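You operate a simulated robot arm through the tools that you are given. There is no shell and no other tool. Be economical: measure what you need, move in short steps, check, and stop when the job is done.

You run a simulated robot arm. Do the job below in one go: nothing can be reset, and whatever is moved stays where it is left.

JOB
Top the tank up into the Fill band with the air on.
Fine: shutter to 100 % and air on before the lid opens; spill nothing; shut the lid, then switch the air off.

The check looks at the end state, three seconds after you hand in, the way a careful person would. Anything else that was tipped, shoved, dropped, spilled or broken makes it a failure. Lids that push on must go on centred and level and be pressed home; caps that screw on are set level and turned clockwise until they are tight.

ROBOT AND FRAMES
A 6-joint arm with a four-finger gripper on a trunk, on a base that drives. Base frame: it is fixed to the floor where the robot stands at the start and does not move with it; the origin is under the middle of the robot, x ahead of it, y to its left, z up; the surface under the hand at the start is at about z = 0.8. Units: m, rad, N and s.
With the tool pointing down near the work surface it reaches from about 0.1 to 0.64 m from the robot's upright axis, wherever it stands. Its first joint turns from -2.897 to 2.897 rad. Places, roughly: air shutter [0.6, 0.1, 0.9]; air switch [0.2, 0.3, 0.7]; lift lever [0.4, -0.1, 0.9]; tank [0.4, 0.2, 0.8]; tank lid [0.4, 0.1, 0.8]; tank valve [0.2, 0.1, 0.5]. Payload 3.43 kg.
The TCP is the grasp point between the finger pads, 0.03 m short of the fingertips. In the tool frame z runs along the fingers and y along their closing line. The gripper opens to 0.12 m. The gripper's body begins 0.085 m behind the TCP.
Orientation is told as [roll, pitch, yaw] about the base's x, y, z axes, in that order, counted from this pose: with the fingers straight down and closing along the base's y, the tool's x points along the base's -x, its y along +y and its z along -z.

CONTROLS
- The arm moves only by the tool step_arm. Its argument "increments" is a list that holds one entry, the list of rows, each a list of 6 numbers: the shift along the tool's x, y, z in units of 200 mm (1.0 is 200 mm), then the turn, a rotation vector about the tool's x, y, z in units of 90 degrees (1.0 is 90 degrees). In form: [[[x, y, z, ax, ay, az], ...]]. A call has 1 to 10 rows; each row is the pose to reach, as a shift and turn from the pose commanded when the call began, along the tool's axes at that moment. "jaw" is the closure, from 0 (fully open) to 1 (shut), set as the call begins (left out, the last holds). A call with a number of a shift or a turn outside -1 to 1 is refused whole. Each row takes 0.2 s and may step no farther than 0.05 m and 0.15 rad from the row before; otherwise, or with a gripper value out of range, the whole call is refused. Where a pose cannot be reached the arm comes as near as it can. A force on the tool above 50 N (or 10 N above the force at the start of the call, whichever is more), or a blocked arm, ends the call early, and 0.2 s more pass. Each finger halts on what it meets, pressing with about 44 N; the grip force reading is that of the motor and also rises with nothing between the fingers. The clock runs only during rows and for 0.2 s after the last one: add rows that repeat a pose to give the fingers time. The reply holds the time, the measured pose of the TCP, the force on the tool along the base axes, the opening and the grip force, in the units named above and with some noise, with the torque about the TCP (base axes, N m) and any sound that the robot's microphone picked up, and new pictures: "pictures" is both (left out), scene, wrist or none.
- Cameras (640 x 400 px; columns grow to the right, rows downward): "scene" is now at [0.0406, 0.1631, 1.7953]; the picture's right is [0.36, -0.93, 0.00], its down [-0.83, -0.32, -0.45] and it looks along [0.42, 0.16, -0.89] (base axes); focal length 254 px, centre (320, 200). "wrist" rides on the gripper at [0.071, -0.017, -0.121] in the tool frame; the picture's right is [0.23, 0.97, 0.00], its down [-0.81, 0.19, -0.55] and it looks along [-0.54, 0.13, 0.83] (tool axes); focal length 275 px, centre (320, 200). There is no depth. A picture from a camera that has moved, and an enlarged one, comes with that camera's place and axes in the base frame and with its lens.
- move_column(by): slides the trunk up (or, below 0, down) by that many m; the arm and the scene camera ride with it, the base frame stays. It gives what a move gives, with no picture.
- drive_base(legs): drives the robot by 1 to 6 legs, each [ahead, left, turn to the left] in m, m and rad, along the robot's own axes; the way and the turn of a leg run together, so that a leg with both is an arc; at most 1.5 m and 3.142 rad a leg. The arm and the cameras ride along, it lands a little off, and it stops where it bumps. It gives what a move gives, and a new picture of the scene camera.
- head_to(pan, tilt): turns the head with the scene camera to pan (to the left, within 2.094 rad either way) and tilt (down, from -0.506 to 1.204), counted from straight ahead of the robot. It gives what a move gives, and a new picture of the scene camera.
- close_up(camera, box): a new picture of the part [left, top, right, bottom] of that camera's present view, enlarged. The clock stands still meanwhile.
- sign_off(): hands the job in; it is judged then, once.

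Work in short steps. Places have to be worked out from the pictures, the camera data and where the tool is seen: move nearer, look again, correct. Check each grasp and each placing, and mend what went wrong. You have 120 turns and 260 pictures in all, those below and enlarged ones among them. Open the gripper and draw the arm clear of the work before you hand the job in, unless the task says otherwise; then end with one line.

The tools are called after "Emit:" as a command line: name --argument value ..., lists and objects as JSON in quotes. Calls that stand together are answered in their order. step_arm: Moves the arm, as the interface text tells. Its arguments: {"type":"object","properties":{"increments":{"type":"array","items":{"type":"array","items":{"type":"array","items":{"type":"number"}}}},"jaw":{"type":"number"},"pictures":{"type":"string","enum":["both","scene","wrist","none"]}},"required":["increments"]} The other tools are called the same way: move_column (by) slides the trunk up or down; drive_base (legs) drives the base; head_to (pan, tilt) turns the head that bears the scene camera; close_up (camera, box) takes an enlarged picture of a part of a camera's view; sign_off () hands the job in.

At the start:

```text
t: 0.0
position: [0.3038, 0.2726, 1.1731]
tool_rot: [-0.001, 0.001, 0.001]
ft_force: [-0.4, -0.8, -0.3]
wrist_torque: [0.0, 0.0, 0.03]
gripper_width: 0.1202
gripper_force: 0.1
trunk travel left (down, up): [-0.325, 0.115]
robot x, y, heading: [-0.0023, -0.0005, -0.002]
head pan, tilt: [0.37, 1.101]
```

scene: 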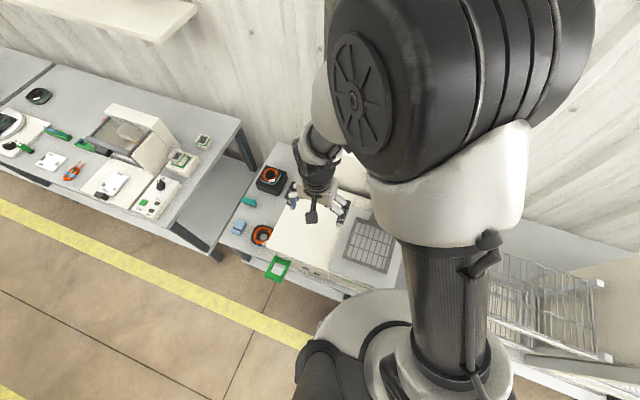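
wrist: 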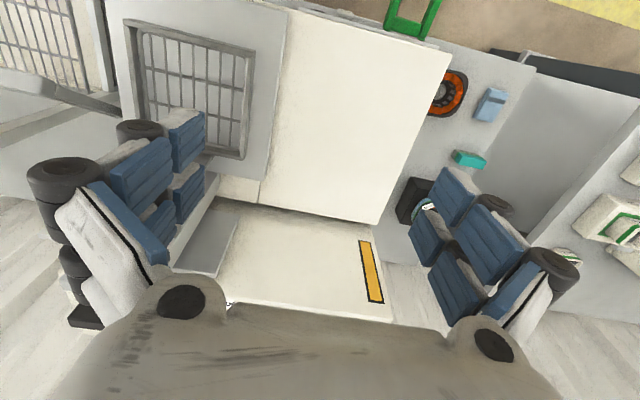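

The pictures show a tank-like box with a grille beside it; I need to see details, so I enlarge both views.

Emit:
close_up --camera "scene" --box '[210, 130, 430, 310]'

Emit:
close_up --camera "wrist" --box '[100, 0, 600, 320]'

```text
2.22 times, centred on (320, 220) of scene
camera zoom: at [0.0406, 0.1631, 1.7953], right [0.36, -0.93, 0.0], down [-0.83, -0.32, -0.45], along [0.42, 0.16, -0.89], focal length 563 px, centre (320, 156)
```

zoom: 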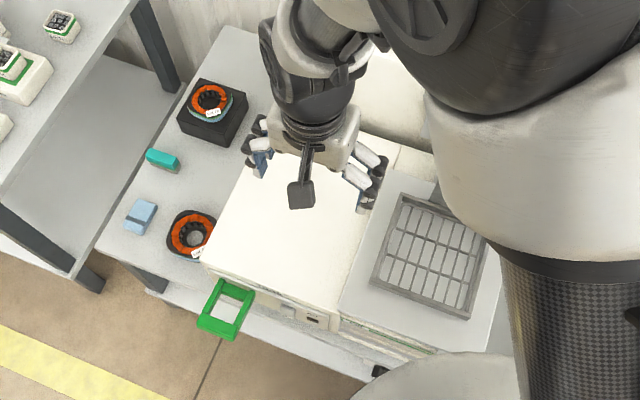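

```text
1.25 times, centred on (350, 160) of wrist
camera zoom: at [0.2326, 0.2546, 1.2938], right [-0.23, 0.97, 0.0], down [0.81, 0.19, 0.55], along [0.54, 0.13, -0.83], focal length 344 px, centre (282, 250)
```

zoom: 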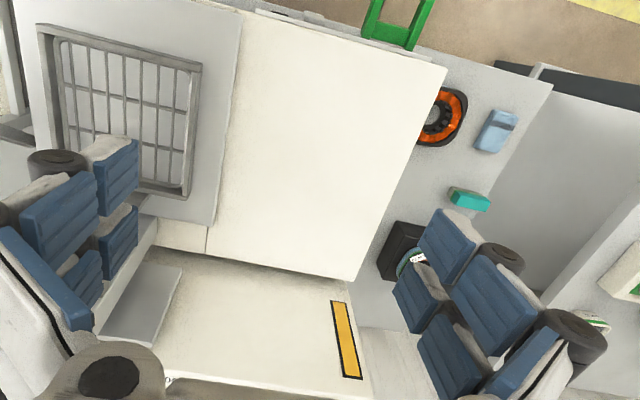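

I look around with the head for a liquid source and the rest of the rig.

Emit:
head_to --pan 1.0 --tilt 0.7

Emit:
head_to --pan -0.7 --tilt 0.8

Emit:
head_to --pan 0.37 --tilt 0.7

```text
t: 1.0
position: [0.3054, 0.2727, 1.1721]
tool_rot: [0.002, 0.0, 0.0]
ft_force: [-0.6, -1.4, 0.3]
wrist_torque: [-0.02, 0.01, 0.02]
gripper_width: 0.1201
gripper_force: 0.0
trunk travel left (down, up): [-0.325, 0.115]
robot x, y, heading: [0.0008, -0.0038, -0.002]
head pan, tilt: [1.0, 0.7]
camera scene: at [0.0279, 0.2117, 1.8254], right [0.84, -0.54, 0.0], down [-0.35, -0.54, -0.76], along [0.41, 0.64, -0.64], focal length 254 px, centre (320, 200)
```

scene: 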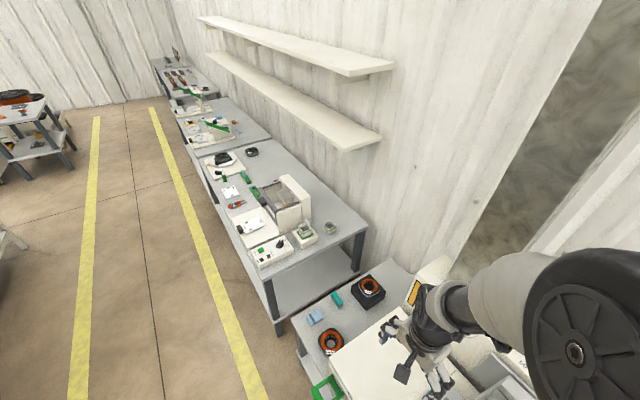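

```text
t: 2.8
position: [0.305, 0.2732, 1.1727]
tool_rot: [0.0, 0.0, 0.001]
ft_force: [0.2, 0.1, 0.4]
wrist_torque: [0.0, -0.01, 0.0]
gripper_width: 0.1201
gripper_force: 0.0
trunk travel left (down, up): [-0.325, 0.115]
robot x, y, heading: [0.0013, 0.0011, -0.005]
head pan, tilt: [-0.7, 0.799]
camera scene: at [0.0437, 0.0883, 1.8172], right [-0.64, -0.77, 0.0], down [-0.55, 0.46, -0.7], along [0.53, -0.45, -0.72], focal length 254 px, centre (320, 200)
```

scene: 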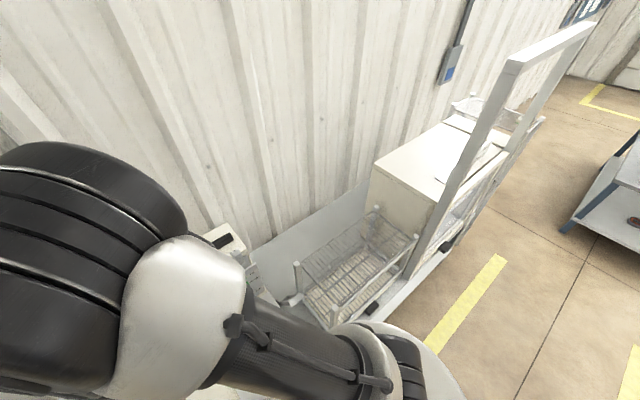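

```text
t: 4.1
position: [0.3045, 0.2734, 1.1722]
tool_rot: [0.0, 0.001, -0.001]
ft_force: [-0.1, 0.2, -0.9]
wrist_torque: [0.01, 0.03, 0.01]
gripper_width: 0.12
gripper_force: 0.0
trunk travel left (down, up): [-0.325, 0.115]
robot x, y, heading: [-0.0021, -0.0009, -0.0]
head pan, tilt: [0.37, 0.7]
camera scene: at [0.0612, 0.1708, 1.8254], right [0.36, -0.93, 0.0], down [-0.6, -0.23, -0.76], along [0.71, 0.28, -0.64], focal length 254 px, centre (320, 200)
```

scene: 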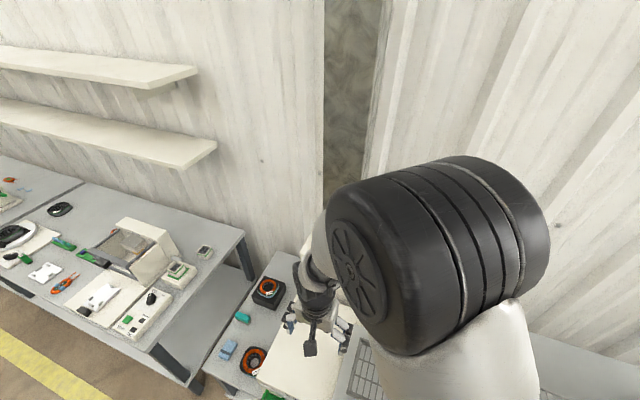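

This looks like a varnish dip tank with controls on its front (facing the robot). I back off to see the front panel.

Emit:
drive_base --legs '[[-0.7, 0, 0]]'

Emit:
head_to --pan 0.2 --tilt 0.8

```text
t: 7.9
position: [-0.3929, 0.2725, 1.1732]
tool_rot: [0.0, 0.001, 0.0]
ft_force: [0.6, 0.6, 0.9]
wrist_torque: [-0.01, 0.0, 0.0]
gripper_width: 0.1197
gripper_force: 0.1
trunk travel left (down, up): [-0.325, 0.115]
robot x, y, heading: [-0.6942, -0.0007, 0.002]
head pan, tilt: [0.37, 0.7]
camera scene: at [-0.6361, 0.1711, 1.8254], right [0.36, -0.93, 0.0], down [-0.6, -0.23, -0.77], along [0.71, 0.28, -0.64], focal length 254 px, centre (320, 200)
```

scene: 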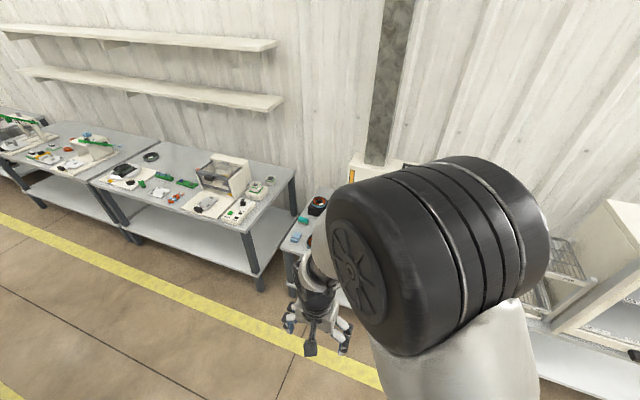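

```text
t: 8.6
position: [-0.3922, 0.2729, 1.1718]
tool_rot: [0.0, -0.002, 0.001]
ft_force: [-0.6, 0.4, 0.0]
wrist_torque: [0.03, 0.02, 0.01]
gripper_width: 0.1202
gripper_force: 0.1
trunk travel left (down, up): [-0.325, 0.115]
robot x, y, heading: [-0.6957, -0.0004, 0.005]
head pan, tilt: [0.201, 0.799]
camera scene: at [-0.6356, 0.1566, 1.8172], right [0.2, -0.98, 0.0], down [-0.7, -0.14, -0.7], along [0.68, 0.14, -0.72], focal length 254 px, centre (320, 200)
```

scene: 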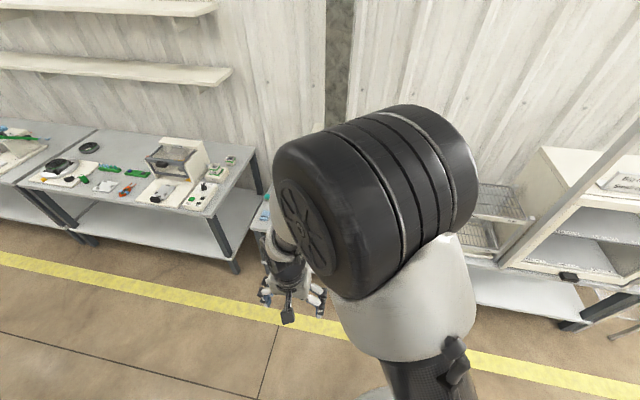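

The arm blocks the view; I turn the body right and pan the head left to see past it.

Emit:
drive_base --legs '[[0, -0.2, -0.9]]'

Emit:
head_to --pan 1.05 --tilt 0.85

```text
t: 11.3
position: [-0.3767, -0.24, 1.1726]
tool_rot: [0.002, -0.001, -0.897]
ft_force: [-0.3, -0.4, -0.4]
wrist_torque: [0.02, -0.03, 0.01]
gripper_width: 0.1202
gripper_force: 0.0
trunk travel left (down, up): [-0.325, 0.115]
robot x, y, heading: [-0.7796, -0.1748, -0.895]
head pan, tilt: [0.201, 0.799]
camera scene: at [-0.6197, -0.1222, 1.8172], right [-0.64, -0.77, 0.0], down [-0.55, 0.46, -0.7], along [0.54, -0.45, -0.72], focal length 254 px, centre (320, 200)
```

scene: 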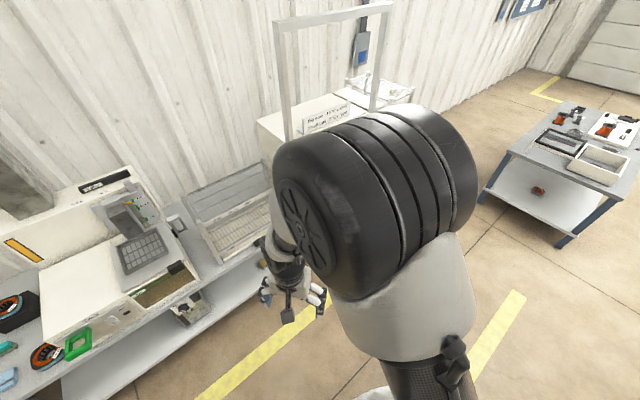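

```text
t: 12.5
position: [-0.3773, -0.2401, 1.1735]
tool_rot: [0.0, 0.0, -0.898]
ft_force: [0.3, 0.2, -0.3]
wrist_torque: [0.02, 0.0, 0.0]
gripper_width: 0.1199
gripper_force: 0.1
trunk travel left (down, up): [-0.325, 0.115]
robot x, y, heading: [-0.7805, -0.1714, -0.9]
head pan, tilt: [1.051, 0.85]
camera scene: at [-0.6041, -0.0582, 1.8131], right [0.15, -0.99, 0.0], down [-0.74, -0.11, -0.66], along [0.65, 0.1, -0.75], focal length 254 px, centre (320, 200)
```

scene: 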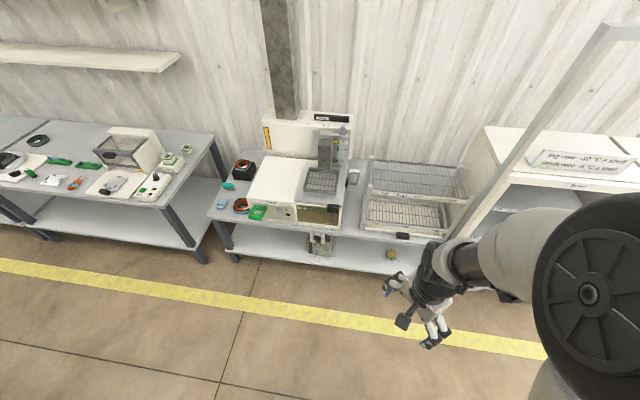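

Now the front is visible. I enlarge it.

Emit:
close_up --camera "scene" --box '[200, 95, 380, 265]'

Emit:
close_up --camera "scene" --box '[240, 180, 350, 260]'

Emit:
close_up --camera "scene" --box '[250, 100, 370, 190]'

Emit:
close_up --camera "scene" --box '[500, 130, 640, 200]'

```text
2.35 times, centred on (290, 180) of scene
camera zoom: at [-0.6041, -0.0582, 1.8131], right [0.15, -0.99, 0.0], down [-0.74, -0.11, -0.66], along [0.65, 0.1, -0.75], focal length 596 px, centre (391, 247)
```

zoom: 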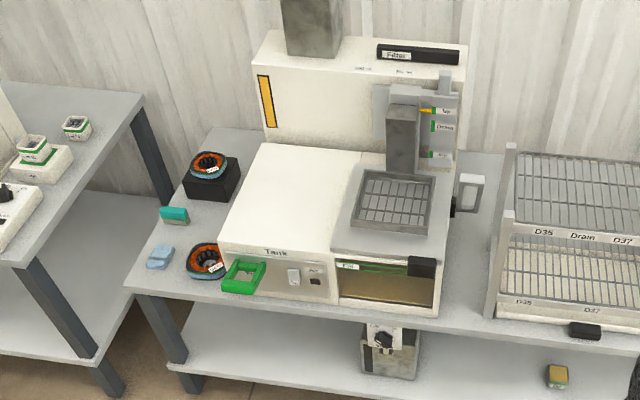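

```text
5.00 times, centred on (295, 220) of scene
camera zoom: at [-0.6041, -0.0582, 1.8131], right [0.15, -0.99, 0.0], down [-0.74, -0.11, -0.66], along [0.65, 0.1, -0.75], focal length 1268 px, centre (445, 100)
```

zoom: 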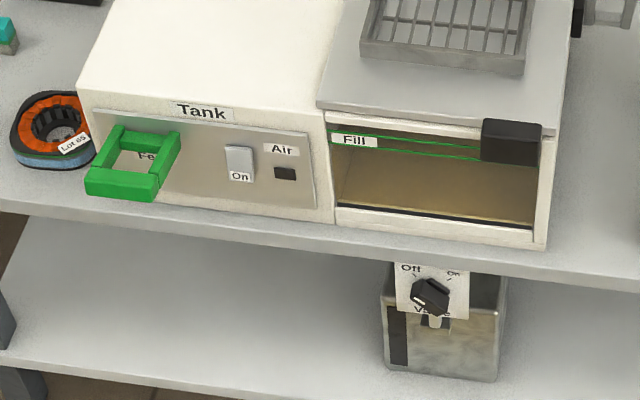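

```text
4.44 times, centred on (310, 145) of scene
camera zoom: at [-0.6041, -0.0582, 1.8131], right [0.15, -0.99, 0.0], down [-0.74, -0.11, -0.66], along [0.65, 0.1, -0.75], focal length 1127 px, centre (364, 444)
```

zoom: 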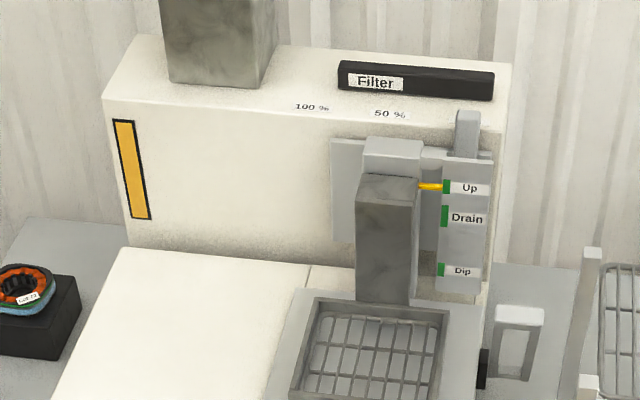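

```text
4.57 times, centred on (570, 165) of scene
camera zoom: at [-0.6041, -0.0582, 1.8131], right [0.15, -0.99, 0.0], down [-0.74, -0.11, -0.66], along [0.65, 0.1, -0.75], focal length 1159 px, centre (-823, 360)
```

zoom: 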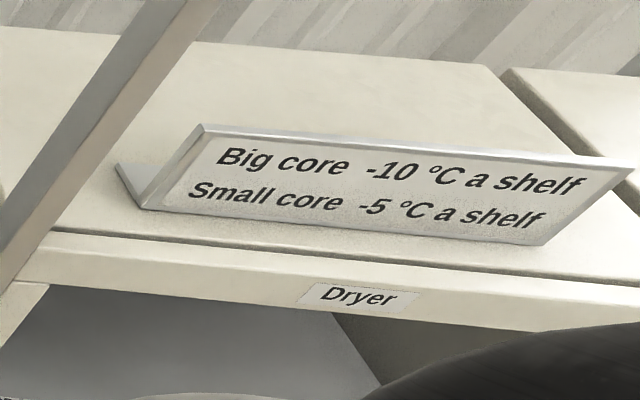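

The panel shows an Air rocker, a window with a Fill band, a Valve knob under the bench, a lift lever and a shutter. I lower the camera and go closer to inspect.

Emit:
drive_base --legs '[[0.108, 0.297, 0]]'

Emit:
move_column --by -0.32

Emit:
head_to --pan 1.05 --tilt 0.75

```text
t: 14.6
position: [-0.077, -0.139, 1.1721]
tool_rot: [0.0, 0.0, -0.894]
ft_force: [0.4, 0.7, -0.1]
wrist_torque: [0.0, 0.0, 0.01]
gripper_width: 0.1198
gripper_force: 0.1
trunk travel left (down, up): [-0.325, 0.115]
robot x, y, heading: [-0.4817, -0.073, -0.893]
head pan, tilt: [1.051, 0.85]
camera scene: at [-0.3042, 0.0436, 1.813], right [0.16, -0.99, 0.0], down [-0.74, -0.12, -0.66], along [0.65, 0.1, -0.75], focal length 254 px, centre (320, 200)
```

scene: 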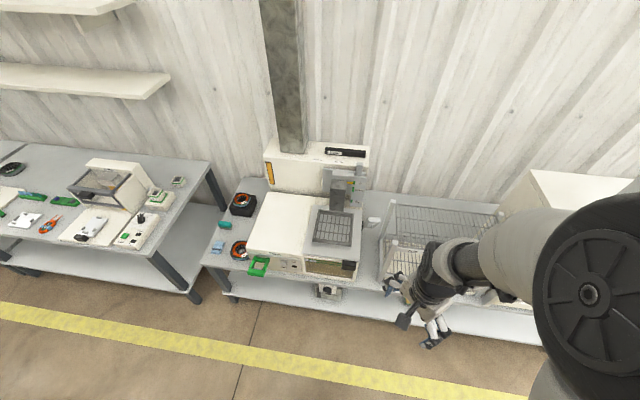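

```text
t: 17.8
position: [-0.0785, -0.1381, 0.852]
tool_rot: [0.0, 0.0, -0.895]
ft_force: [-0.2, -0.9, 0.0]
wrist_torque: [0.0, 0.03, -0.02]
gripper_width: 0.1197
gripper_force: 0.1
trunk travel left (down, up): [-0.005, 0.435]
robot x, y, heading: [-0.4831, -0.0722, -0.899]
head pan, tilt: [1.051, 0.85]
```

```text
t: 18.4
position: [-0.0775, -0.1387, 0.8518]
tool_rot: [0.001, 0.0, -0.897]
ft_force: [0.1, -0.4, -0.3]
wrist_torque: [0.02, -0.01, 0.0]
gripper_width: 0.1198
gripper_force: 0.1
trunk travel left (down, up): [-0.005, 0.435]
robot x, y, heading: [-0.4834, -0.0727, -0.898]
head pan, tilt: [1.051, 0.75]
camera scene: at [-0.3005, 0.044, 1.5011], right [0.16, -0.99, 0.0], down [-0.67, -0.11, -0.73], along [0.72, 0.11, -0.68], focal length 254 px, centre (320, 200)
```

scene: 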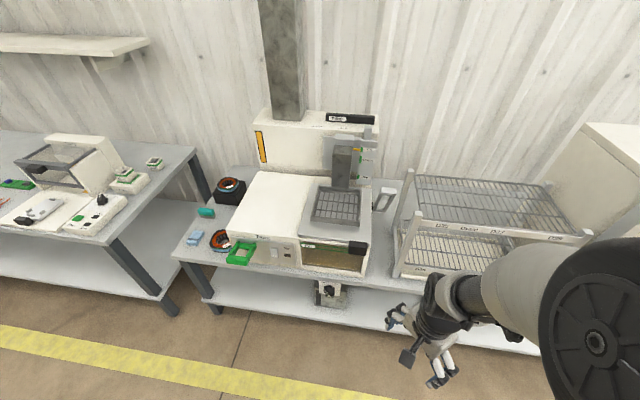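

Zoom on the parts from here.

Emit:
close_up --camera "scene" --box '[220, 225, 380, 315]'

Emit:
close_up --camera "scene" --box '[290, 105, 410, 185]'

Emit:
close_up --camera "scene" --box '[290, 170, 410, 260]'

Emit:
close_up --camera "scene" --box '[300, 235, 370, 310]'

```text
4.00 times, centred on (300, 270) of scene
camera zoom: at [-0.3005, 0.044, 1.5011], right [0.16, -0.99, 0.0], down [-0.67, -0.11, -0.73], along [0.72, 0.11, -0.68], focal length 1014 px, centre (400, -80)
```

zoom: 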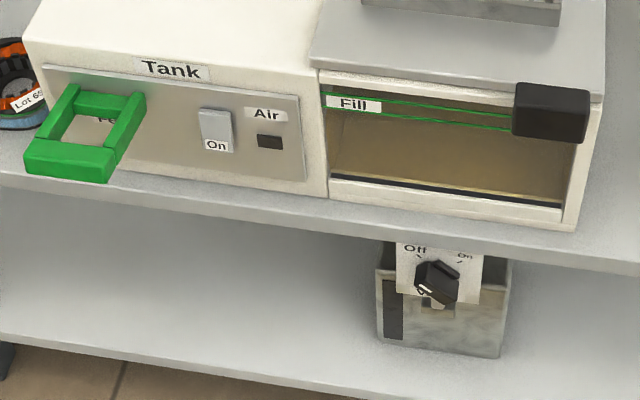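

```text
5.00 times, centred on (350, 145) of scene
camera zoom: at [-0.3005, 0.044, 1.5011], right [0.16, -0.99, 0.0], down [-0.67, -0.11, -0.73], along [0.72, 0.11, -0.68], focal length 1268 px, centre (170, 475)
```

zoom: 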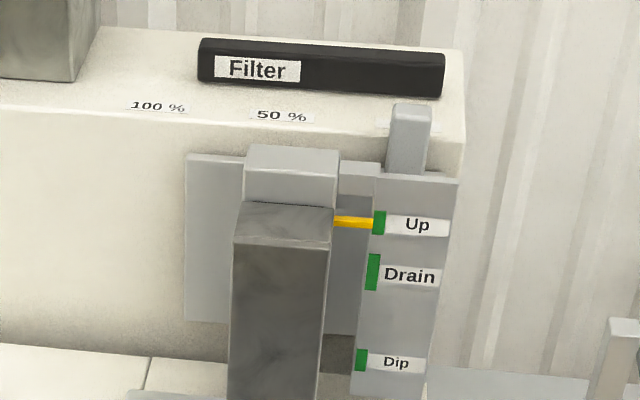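

```text
4.44 times, centred on (350, 215) of scene
camera zoom: at [-0.3005, 0.044, 1.5011], right [0.16, -0.99, 0.0], down [-0.67, -0.11, -0.73], along [0.72, 0.11, -0.68], focal length 1127 px, centre (187, 133)
```

zoom: 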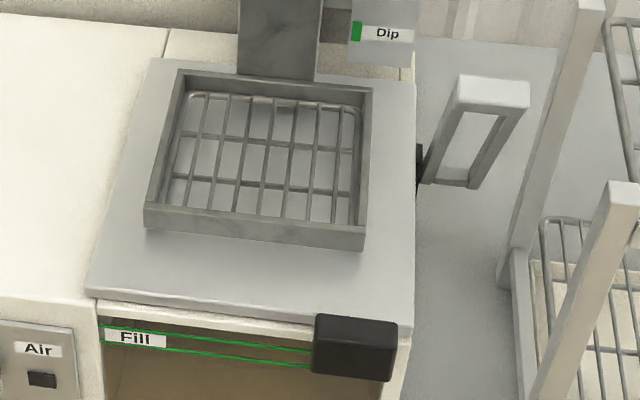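

```text
5.33 times, centred on (335, 272) of scene
camera zoom: at [-0.3005, 0.044, 1.5011], right [0.16, -0.99, 0.0], down [-0.67, -0.11, -0.73], along [0.72, 0.11, -0.68], focal length 1352 px, centre (240, -187)
```

zoom: 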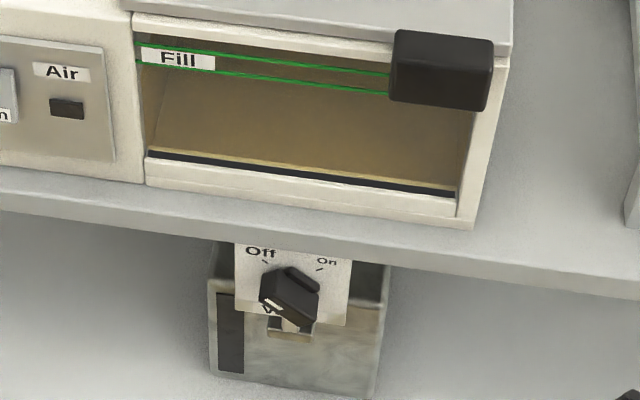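

I locate the handle at about (0.15, 0.40, 0.75) and the air switch at about (0.2, 0.29, 0.745). I turn back to heading 0 so that the wrist camera can look at the panel up close.

Emit:
drive_base --legs '[[0, 0, 0.9]]'

Emit:
step_arm --increments '[[[0, 0, 0, 0, 0.09, 0], [0, 0, 0, 0, 0.18, 0], [0, 0, 0, 0, 0.27, 0], [0, 0, 0, 0, 0.36, 0]]]' --pictures "both"

```text
t: 21.2
position: [-0.1795, 0.2022, 0.8527]
tool_rot: [0.002, 0.0, 0.007]
ft_force: [0.9, -0.5, 0.7]
wrist_torque: [0.04, -0.03, -0.03]
gripper_width: 0.1203
gripper_force: 0.0
trunk travel left (down, up): [-0.005, 0.435]
robot x, y, heading: [-0.4815, -0.0757, 0.008]
head pan, tilt: [1.051, 0.75]
camera scene: at [-0.4597, 0.14, 1.5011], right [0.87, -0.49, 0.0], down [-0.33, -0.59, -0.73], along [0.36, 0.64, -0.68], focal length 254 px, centre (320, 200)
```

scene: 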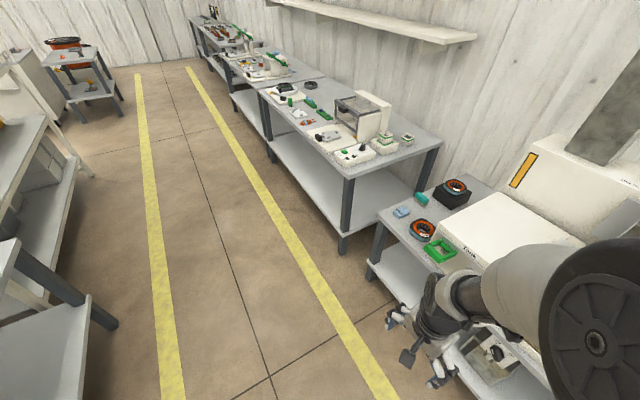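

```text
t: 22.2
position: [-0.1787, 0.2035, 0.8528]
tool_rot: [-0.001, 0.567, 0.009]
ft_force: [1.0, -0.6, -0.1]
wrist_torque: [0.01, -0.04, 0.02]
gripper_width: 0.1198
gripper_force: 0.1
trunk travel left (down, up): [-0.005, 0.435]
robot x, y, heading: [-0.4794, -0.0725, 0.011]
head pan, tilt: [1.051, 0.75]
camera scene: at [-0.4593, 0.14, 1.5011], right [0.87, -0.49, 0.0], down [-0.33, -0.59, -0.73], along [0.36, 0.64, -0.68], focal length 254 px, centre (320, 200)
camera wrist: at [-0.1742, 0.1846, 0.9931], right [-0.2, 0.97, 0.12], down [0.98, 0.2, 0.03], along [0.0, 0.13, -0.99], focal length 275 px, centre (320, 200)
```

scene: 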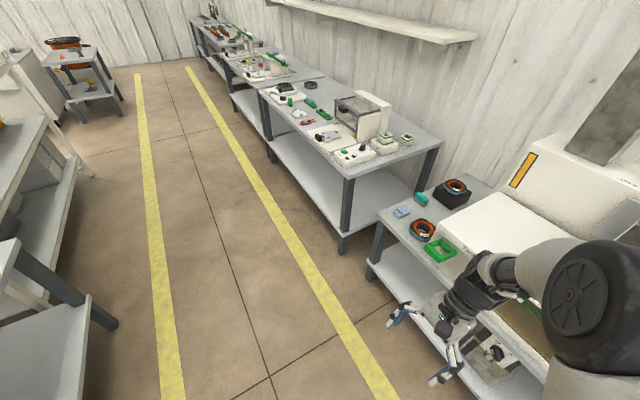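
wrist: 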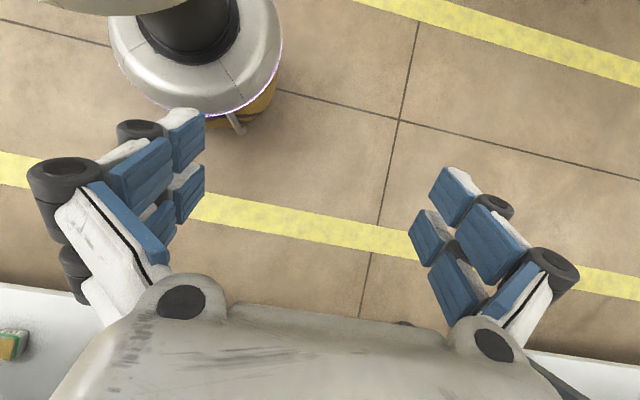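

The tilt went the wrong way (the wrist image is upside-down, base +x is image-down). I tilt the opposite way so the tool points toward the panel.

Emit:
step_arm --increments '[[[0, 0, 0, 0, -0.09, 0], [0, 0, 0, 0, -0.18, 0], [0, 0, 0, 0, -0.27, 0], [0, 0, 0, 0, -0.36, 0], [0, 0, 0, 0, -0.45, 0], [0, 0, 0, 0, -0.54, 0], [0, 0, 0, 0, -0.63, 0], [0, 0, 0, 0, -0.72, 0]]]' --pictures "wrist"

Emit:
close_up --camera "wrist" --box '[160, 160, 480, 360]'

```text
t: 24.0
position: [-0.1801, 0.2027, 0.8521]
tool_rot: [0.002, -0.567, 0.008]
ft_force: [0.0, -0.2, -0.1]
wrist_torque: [-0.02, 0.02, 0.03]
gripper_width: 0.1202
gripper_force: 0.0
trunk travel left (down, up): [-0.005, 0.435]
robot x, y, heading: [-0.4807, -0.0732, 0.011]
head pan, tilt: [1.051, 0.75]
camera wrist: at [-0.3044, 0.1836, 0.9168], right [-0.2, 0.97, -0.12], down [0.39, 0.2, 0.9], along [0.9, 0.14, -0.41], focal length 275 px, centre (320, 200)
```

wrist: 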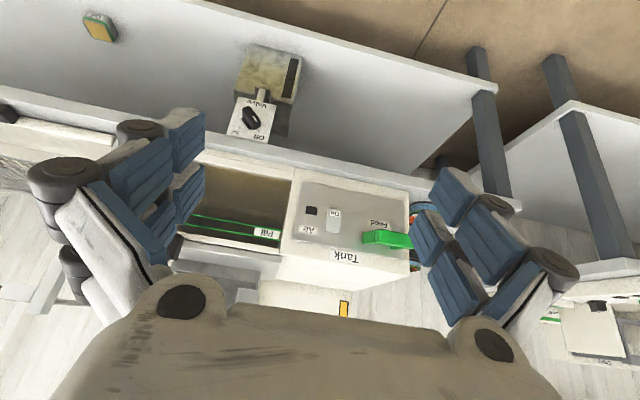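

```text
2.00 times, centred on (320, 260) of wrist
camera zoom: at [-0.3044, 0.1836, 0.9168], right [-0.2, 0.97, -0.12], down [0.39, 0.2, 0.9], along [0.9, 0.14, -0.41], focal length 551 px, centre (320, 80)
```

zoom: 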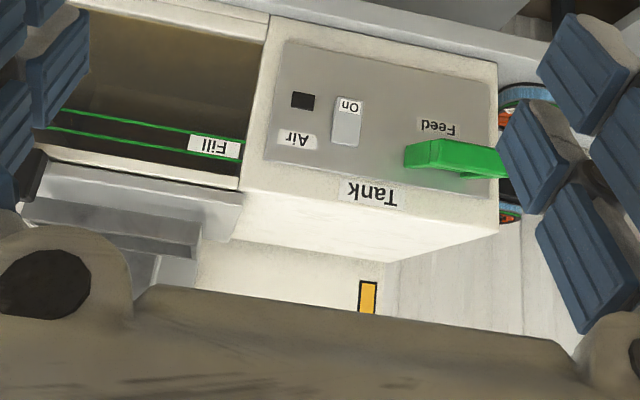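

The green handle is labelled "Feed". I check the valve's pointer and surroundings closely.

Emit:
close_up --camera "wrist" --box '[210, 30, 320, 150]'

Emit:
close_up --camera "wrist" --box '[170, 140, 430, 300]'

```text
3.33 times, centred on (265, 90) of wrist
camera zoom: at [-0.3044, 0.1836, 0.9168], right [-0.2, 0.97, -0.12], down [0.39, 0.2, 0.9], along [0.9, 0.14, -0.41], focal length 918 px, centre (503, 567)
```

zoom: 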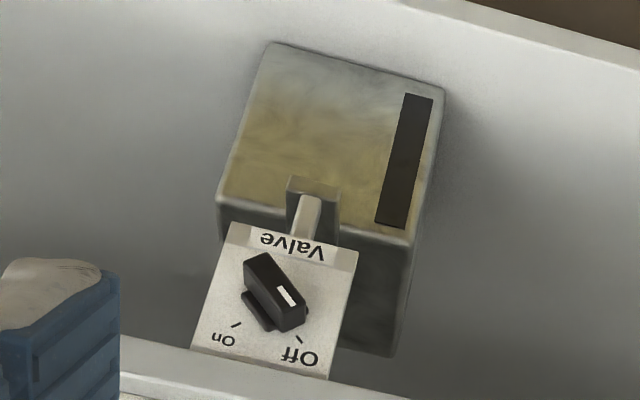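

```text
2.46 times, centred on (300, 220) of wrist
camera zoom: at [-0.3044, 0.1836, 0.9168], right [-0.2, 0.97, -0.12], down [0.39, 0.2, 0.9], along [0.9, 0.14, -0.41], focal length 678 px, centre (369, 151)
```

zoom: 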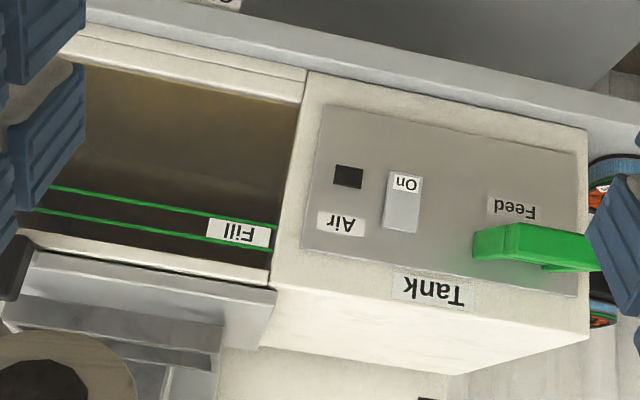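

The valve is Off (likely the drain), so I leave it. Next is the shutter: I raise the trunk, drive back to the starting spot, and look at the hood with the wrist camera.

Emit:
move_column --by 0.43

Emit:
drive_base --legs '[[0.5, 0, -0.01]]'

Emit:
close_up --camera "wrist" --box '[0, 0, 640, 400]'

```text
refused: 0.43 is not a number from -0.4 to 0.4
```

```text
t: 26.8
position: [0.2933, 0.2027, 0.8488]
tool_rot: [0.001, -0.543, 0.0]
ft_force: [-5.0, 0.2, 3.1]
wrist_torque: [-0.16, 0.02, -0.28]
gripper_width: 0.1207
gripper_force: 0.1
trunk travel left (down, up): [-0.005, 0.435]
robot x, y, heading: [-0.0008, -0.0672, 0.002]
head pan, tilt: [1.051, 0.75]
stopped in leg 1: the force on the tool passed its limit at 66 N (the readings are from after the stop); the commanded pose is now the measured one
camera scene: at [0.0206, 0.1428, 1.5012], right [0.87, -0.49, 0.0], down [-0.34, -0.59, -0.73], along [0.36, 0.64, -0.68], focal length 254 px, centre (320, 200)
```

scene: 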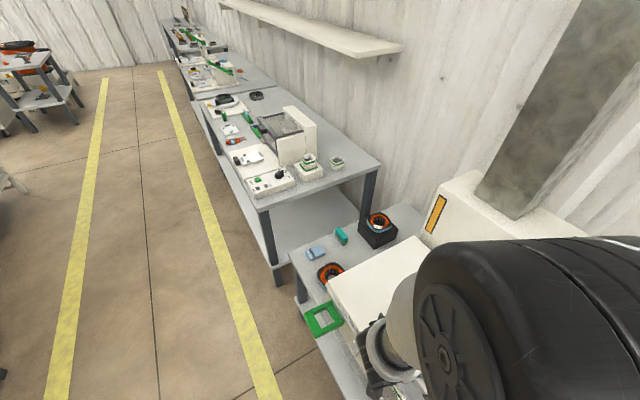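

```text
1.00 times, centred on (320, 200) of wrist (not enlarged: the box is as wide or as high as the picture)
camera zoom: at [0.1704, 0.1836, 0.9159], right [-0.2, 0.97, -0.12], down [0.41, 0.19, 0.89], along [0.89, 0.13, -0.44], focal length 275 px, centre (320, 200)
```

zoom: 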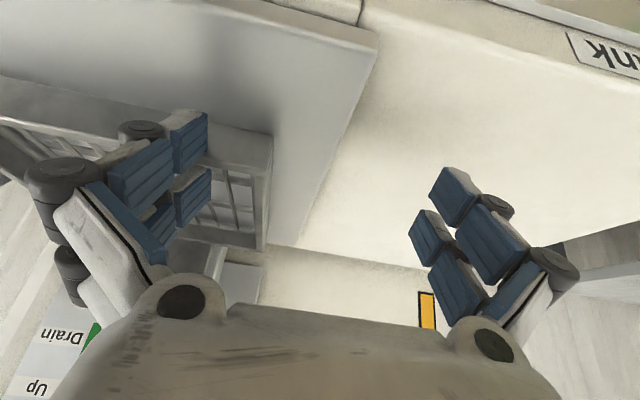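

The column call was refused and the drive bumped the tool lightly on the tank area; I must sequence such calls. I raise the column now and check for damage.

Emit:
move_column --by 0.39

```text
t: 30.6
position: [0.2952, 0.2017, 1.2383]
tool_rot: [-0.001, -0.543, -0.001]
ft_force: [-0.4, 0.5, -0.3]
wrist_torque: [-0.01, -0.04, 0.03]
gripper_width: 0.1199
gripper_force: 0.1
trunk travel left (down, up): [-0.395, 0.045]
robot x, y, heading: [0.0005, -0.0703, 0.009]
head pan, tilt: [1.051, 0.75]
```

The column is up and force is back to zero; now I look at the rig with the wrist camera.

Emit:
close_up --camera "wrist" --box '[0, 0, 640, 400]'

Emit:
head_to --pan 0.5 --tilt 1.1

```text
1.00 times, centred on (320, 200) of wrist (not enlarged: the box is as wide or as high as the picture)
camera zoom: at [0.1712, 0.1838, 1.3056], right [-0.2, 0.97, -0.12], down [0.41, 0.19, 0.89], along [0.89, 0.13, -0.43], focal length 275 px, centre (320, 200)
```

zoom: 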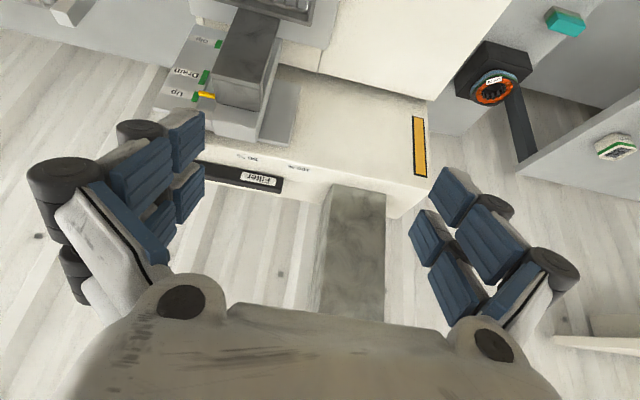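

```text
t: 31.5
position: [0.2952, 0.2026, 1.2391]
tool_rot: [0.001, -0.546, -0.002]
ft_force: [0.7, -0.1, -0.3]
wrist_torque: [0.0, -0.02, -0.02]
gripper_width: 0.1199
gripper_force: 0.1
trunk travel left (down, up): [-0.395, 0.045]
robot x, y, heading: [-0.0038, -0.0695, 0.006]
head pan, tilt: [0.499, 1.1]
camera scene: at [0.0357, 0.1014, 1.8654], right [0.48, -0.88, 0.0], down [-0.78, -0.43, -0.45], along [0.4, 0.22, -0.89], focal length 254 px, centre (320, 200)
```

scene: 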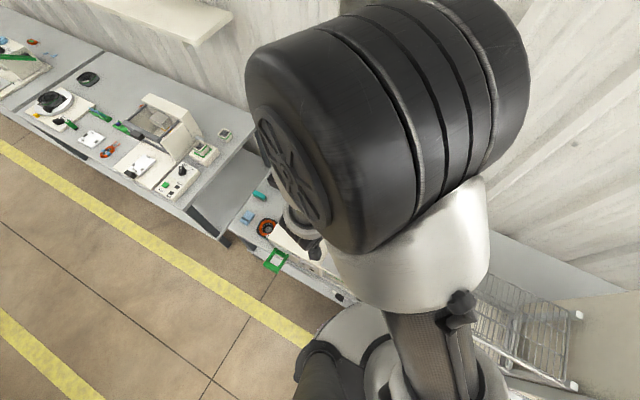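

Emit:
close_up --camera "wrist" --box '[130, 0, 340, 200]'

```text
2.00 times, centred on (235, 100) of wrist
camera zoom: at [0.1711, 0.1838, 1.3057], right [-0.2, 0.97, -0.12], down [0.41, 0.19, 0.89], along [0.89, 0.13, -0.43], focal length 551 px, centre (490, 400)
```

zoom: 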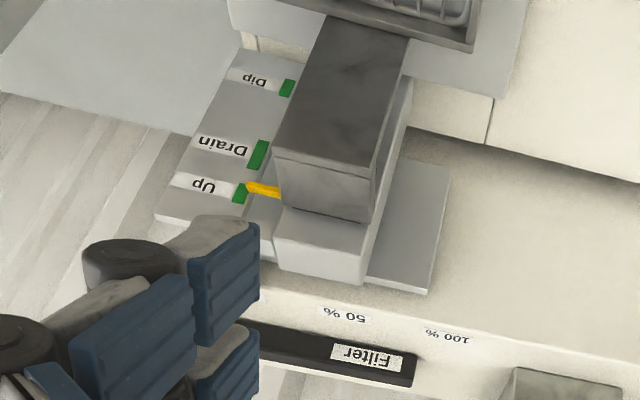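

I move the wrist camera to the right to view the shutter tab from the front-right.

Emit:
step_arm --increments '[[[-0.016, -0.2, 0.12, 0, 0, 0], [-0.032, -0.4, 0.24, 0, 0, 0], [-0.048, -0.6, 0.36, 0, 0, 0], [-0.064, -0.8, 0.48, 0, 0, 0], [-0.08, -1.0, 0.6, 0, 0, 0]]]' --pictures "wrist"

```text
t: 32.7
position: [0.393, 0.037, 1.2335]
tool_rot: [-0.04, -0.529, 0.015]
ft_force: [0.0, -0.3, 0.4]
wrist_torque: [0.04, 0.03, 0.02]
gripper_width: 0.12
gripper_force: 0.1
out of reach, approached as far as the arm can: row 1, 2, 3, 4, 5
trunk travel left (down, up): [-0.395, 0.045]
robot x, y, heading: [-0.0004, -0.0693, 0.004]
head pan, tilt: [0.499, 1.1]
camera wrist: at [0.2701, 0.0212, 1.3031], right [-0.19, 0.97, -0.15], down [0.42, 0.22, 0.88], along [0.88, 0.11, -0.45], focal length 275 px, centre (320, 200)
```

wrist: 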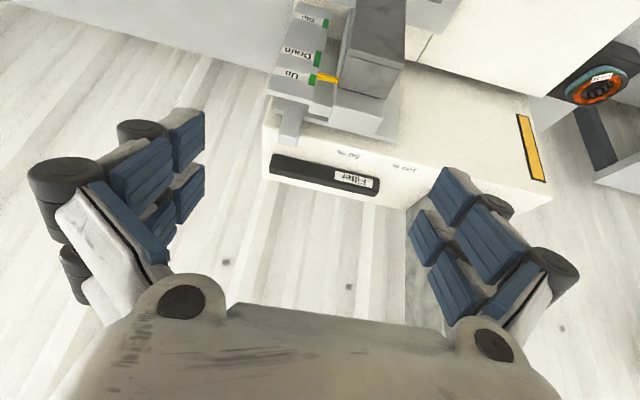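

Emit:
close_up --camera "wrist" --box '[240, 40, 440, 200]'

```text
2.50 times, centred on (340, 120) of wrist
camera zoom: at [0.2701, 0.0212, 1.3031], right [-0.19, 0.97, -0.15], down [0.42, 0.22, 0.88], along [0.88, 0.11, -0.45], focal length 688 px, centre (270, 400)
```

zoom: 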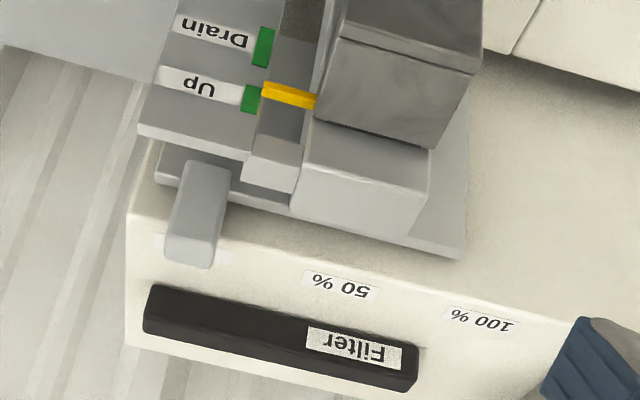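

I triangulate: tab top at about (0.595, 0.0, 1.057), hood top z 1.02, 50 % at y≈0.10, 100 % at y≈0.20; the lift block's rear edge is at x≈0.544, so fingers fit between. I shift the base left so the slide is in reach, and bring the tool to point straight down.

Emit:
drive_base --legs '[[0, 0.17, 0]]'

Emit:
step_arm --increments '[[[0, 0, -0.1, 0, 0.08, 0], [0, 0, -0.2, 0, 0.16, 0], [0, 0, -0.3, 0, 0.24, 0], [0, 0, -0.3, 0, 0.32, 0], [0, 0, -0.3, 0, 0.337, 0]]]' --pictures "wrist"

```text
t: 34.2
position: [0.3919, 0.2085, 1.2324]
tool_rot: [-0.042, -0.529, 0.013]
ft_force: [0.0, 0.0, -0.2]
wrist_torque: [-0.03, 0.02, -0.03]
gripper_width: 0.1199
gripper_force: 0.1
trunk travel left (down, up): [-0.395, 0.045]
robot x, y, heading: [-0.002, 0.0992, 0.003]
head pan, tilt: [0.499, 1.1]
camera scene: at [0.0351, 0.273, 1.8653], right [0.48, -0.88, 0.0], down [-0.78, -0.43, -0.45], along [0.4, 0.22, -0.89], focal length 254 px, centre (320, 200)
```

scene: 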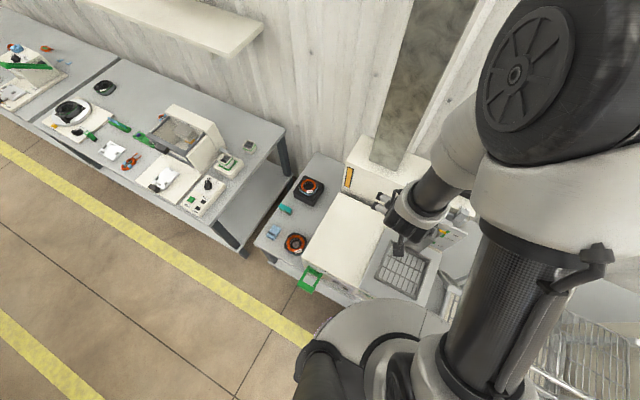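

```text
t: 35.4
position: [0.3613, 0.2126, 1.2845]
tool_rot: [-0.035, 0.003, -0.004]
ft_force: [-0.1, 0.0, 0.0]
wrist_torque: [-0.05, -0.02, -0.01]
gripper_width: 0.12
gripper_force: 0.1
out of reach, approached as far as the arm can: row 2, 3
trunk travel left (down, up): [-0.395, 0.045]
robot x, y, heading: [-0.0027, 0.0993, 0.008]
head pan, tilt: [0.499, 1.1]
camera wrist: at [0.2889, 0.1985, 1.408], right [-0.23, 0.97, -0.03], down [0.81, 0.21, 0.54], along [0.54, 0.09, -0.84], focal length 275 px, centre (320, 200)
```

wrist: 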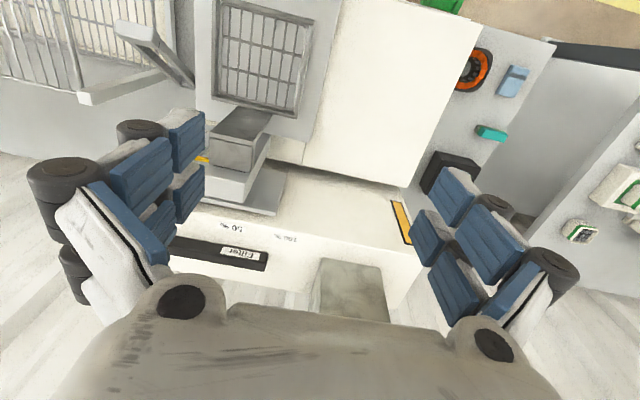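

I move toward the point above the tab, levelling the small roll, keeping height clear of the lift block.

Emit:
step_arm --increments '[[[-0.16, -0.14, 0.05, -0.005, 0, 0], [-0.32, -0.28, 0.1, -0.01, 0, 0], [-0.48, -0.42, 0.15, -0.015, 0, 0], [-0.64, -0.56, 0.2, -0.02, 0, 0], [-0.8, -0.7, 0.25, -0.022, 0, 0], [-0.95, -0.85, 0.3, -0.022, 0, 0]]]' --pictures "wrist"

```text
t: 36.8
position: [0.5499, 0.0381, 1.2302]
tool_rot: [0.0, 0.002, -0.006]
ft_force: [0.4, -0.6, 0.5]
wrist_torque: [0.01, 0.03, -0.02]
gripper_width: 0.1199
gripper_force: 0.1
trunk travel left (down, up): [-0.395, 0.045]
robot x, y, heading: [-0.0013, 0.0987, 0.004]
head pan, tilt: [0.499, 1.1]
camera wrist: at [0.4791, 0.0192, 1.3515], right [-0.22, 0.97, 0.0], down [0.81, 0.19, 0.55], along [0.54, 0.12, -0.83], focal length 275 px, centre (320, 200)
```

wrist: 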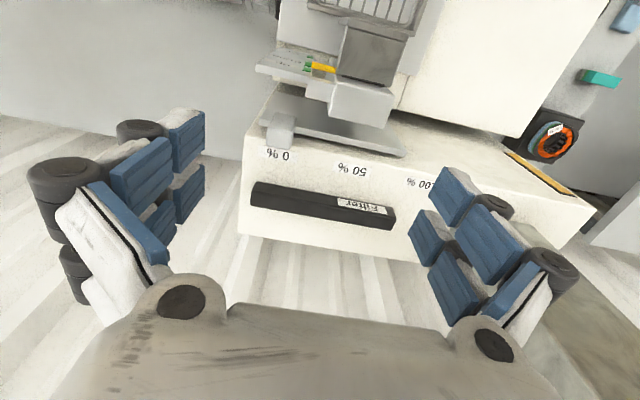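

Emit:
close_up --camera "wrist" --box '[240, 70, 440, 200]'

```text
3.08 times, centred on (340, 135) of wrist
camera zoom: at [0.4791, 0.0192, 1.3515], right [-0.22, 0.97, 0.0], down [0.81, 0.19, 0.55], along [0.54, 0.12, -0.83], focal length 847 px, centre (258, 400)
```

zoom: 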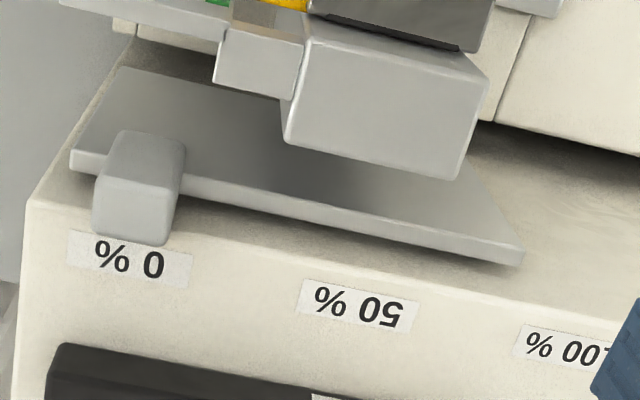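

The tab's top is about 25 mm wide centred at (0.600, 0.000). I go above it with the jaw half-open and descend to put the tips at z≈1.03.

Emit:
step_arm --increments '[[[-0.12, -0.094, 0, 0, 0, 0], [-0.24, -0.188, 0, 0, 0, 0], [-0.24, -0.188, 0.2, 0, 0, 0], [-0.24, -0.188, 0.4, 0, 0, 0], [-0.24, -0.188, 0.6, 0, 0, 0], [-0.24, -0.188, 0.75, 0, 0, 0], [-0.24, -0.188, 0.85, 0, 0, 0]]]' --jaw 0.5 --pictures "wrist"

```text
t: 38.4
position: [0.5967, -0.001, 1.0601]
tool_rot: [-0.001, 0.003, -0.007]
ft_force: [0.3, 0.2, 0.7]
wrist_torque: [0.02, -0.02, 0.02]
gripper_width: 0.0597
gripper_force: 0.1
trunk travel left (down, up): [-0.395, 0.045]
robot x, y, heading: [-0.004, 0.0995, 0.007]
head pan, tilt: [0.499, 1.1]
camera wrist: at [0.5258, -0.0181, 1.1815], right [-0.22, 0.97, 0.0], down [0.81, 0.19, 0.55], along [0.54, 0.12, -0.83], focal length 275 px, centre (320, 200)
```

wrist: 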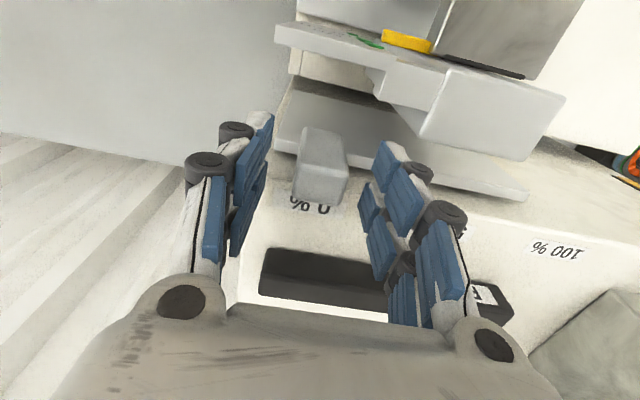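

The tab sits between the fingers; I close on it.

Emit:
step_arm --increments '[[[0, 0, 0, 0, 0, 0], [0, 0, 0, 0, 0, 0], [0, 0, 0, 0, 0, 0]]]' --jaw 0.85 --pictures "wrist"

```text
t: 39.2
position: [0.5968, 0.0004, 1.0603]
tool_rot: [0.0, 0.002, -0.004]
ft_force: [1.4, 4.5, -1.3]
wrist_torque: [0.19, -0.29, 0.48]
gripper_width: 0.0299
gripper_force: 29.3
trunk travel left (down, up): [-0.395, 0.045]
robot x, y, heading: [0.0006, 0.1021, 0.007]
head pan, tilt: [0.499, 1.1]
camera wrist: at [0.5256, -0.017, 1.1817], right [-0.23, 0.97, 0.0], down [0.81, 0.19, 0.55], along [0.54, 0.12, -0.83], focal length 275 px, centre (320, 200)
```

wrist: 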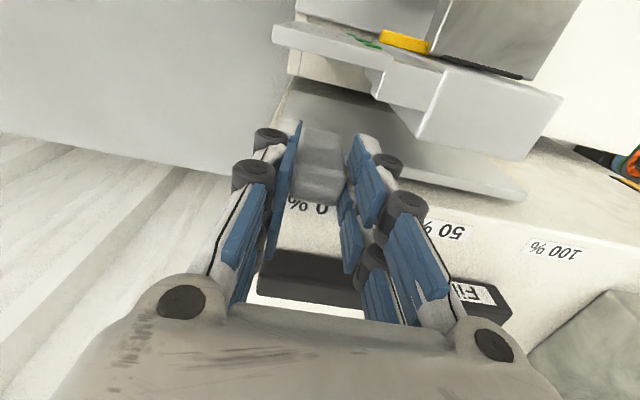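

Gripped (30 mm, force). I slide it left in small steps.

Emit:
step_arm --increments '[[[0, 0.1, 0, 0, 0, 0], [0, 0.2, 0, 0, 0, 0], [0, 0.3, 0, 0, 0, 0], [0, 0.4, 0, 0, 0, 0], [0, 0.5, 0, 0, 0, 0]]]' --pictures "wrist"

```text
t: 40.4
position: [0.5965, 0.1007, 1.0587]
tool_rot: [-0.001, 0.006, -0.008]
ft_force: [-3.7, 2.1, -7.4]
wrist_torque: [-0.27, -0.73, 0.55]
gripper_width: 0.0299
gripper_force: 44.6
trunk travel left (down, up): [-0.395, 0.045]
robot x, y, heading: [-0.0039, 0.1009, 0.004]
head pan, tilt: [0.499, 1.1]
camera wrist: at [0.5258, 0.0835, 1.1819], right [-0.22, 0.97, 0.0], down [0.81, 0.19, 0.55], along [0.53, 0.12, -0.84], focal length 275 px, centre (320, 200)
```

wrist: 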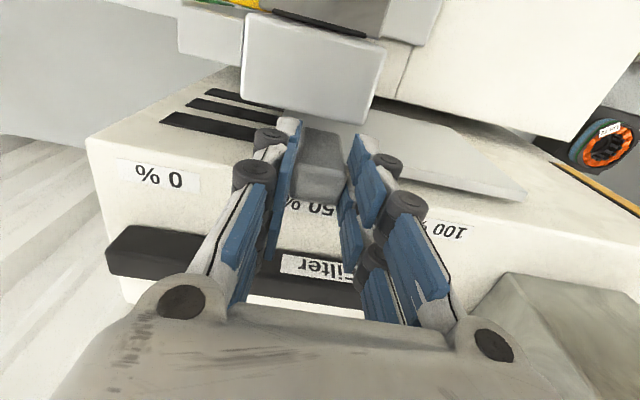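

The slots open as the shutter slides; tab is at 50 %. I continue to 100 %.

Emit:
step_arm --increments '[[[0, 0.1, 0, 0, 0, 0], [0, 0.2, 0, 0, 0, 0], [0, 0.3, 0, 0, 0, 0], [0, 0.4, 0, 0, 0, 0], [0, 0.5, 0, 0, 0, 0]]]' --pictures "wrist"

```text
t: 41.6
position: [0.5966, 0.2012, 1.0607]
tool_rot: [-0.002, 0.006, -0.006]
ft_force: [-9.5, 0.3, -5.9]
wrist_torque: [-0.31, 0.87, 0.49]
gripper_width: 0.0298
gripper_force: 45.2
trunk travel left (down, up): [-0.395, 0.045]
robot x, y, heading: [-0.0003, 0.1019, 0.002]
head pan, tilt: [0.499, 1.1]
camera wrist: at [0.5256, 0.1831, 1.182], right [-0.23, 0.97, 0.0], down [0.81, 0.19, 0.55], along [0.53, 0.12, -0.84], focal length 275 px, centre (320, 200)
```

wrist: 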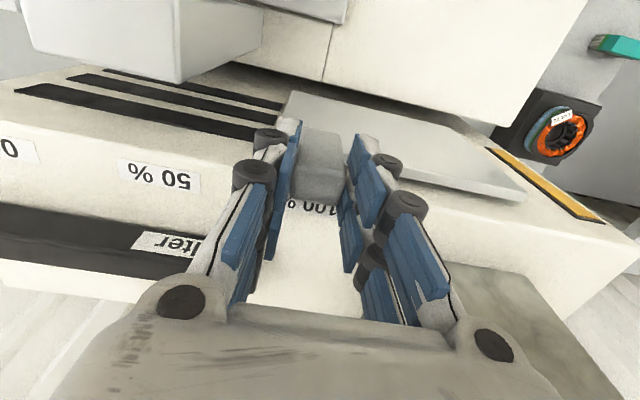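

At the 100 % label; I nudge a few mm to feel for the end stop.

Emit:
step_arm --increments '[[[0, 0.015, 0, 0, 0, 0], [0, 0.03, 0, 0, 0, 0], [0, 0.03, 0, 0, 0, 0]]]' --pictures "none"

```text
t: 42.4
position: [0.596, 0.2008, 1.0597]
tool_rot: [-0.002, 0.006, -0.008]
ft_force: [-11.5, -22.7, -8.0]
wrist_torque: [-0.86, 0.05, 0.46]
gripper_width: 0.0299
gripper_force: 44.5
trunk travel left (down, up): [-0.395, 0.045]
robot x, y, heading: [-0.0028, 0.1029, 0.001]
head pan, tilt: [0.499, 1.1]
```

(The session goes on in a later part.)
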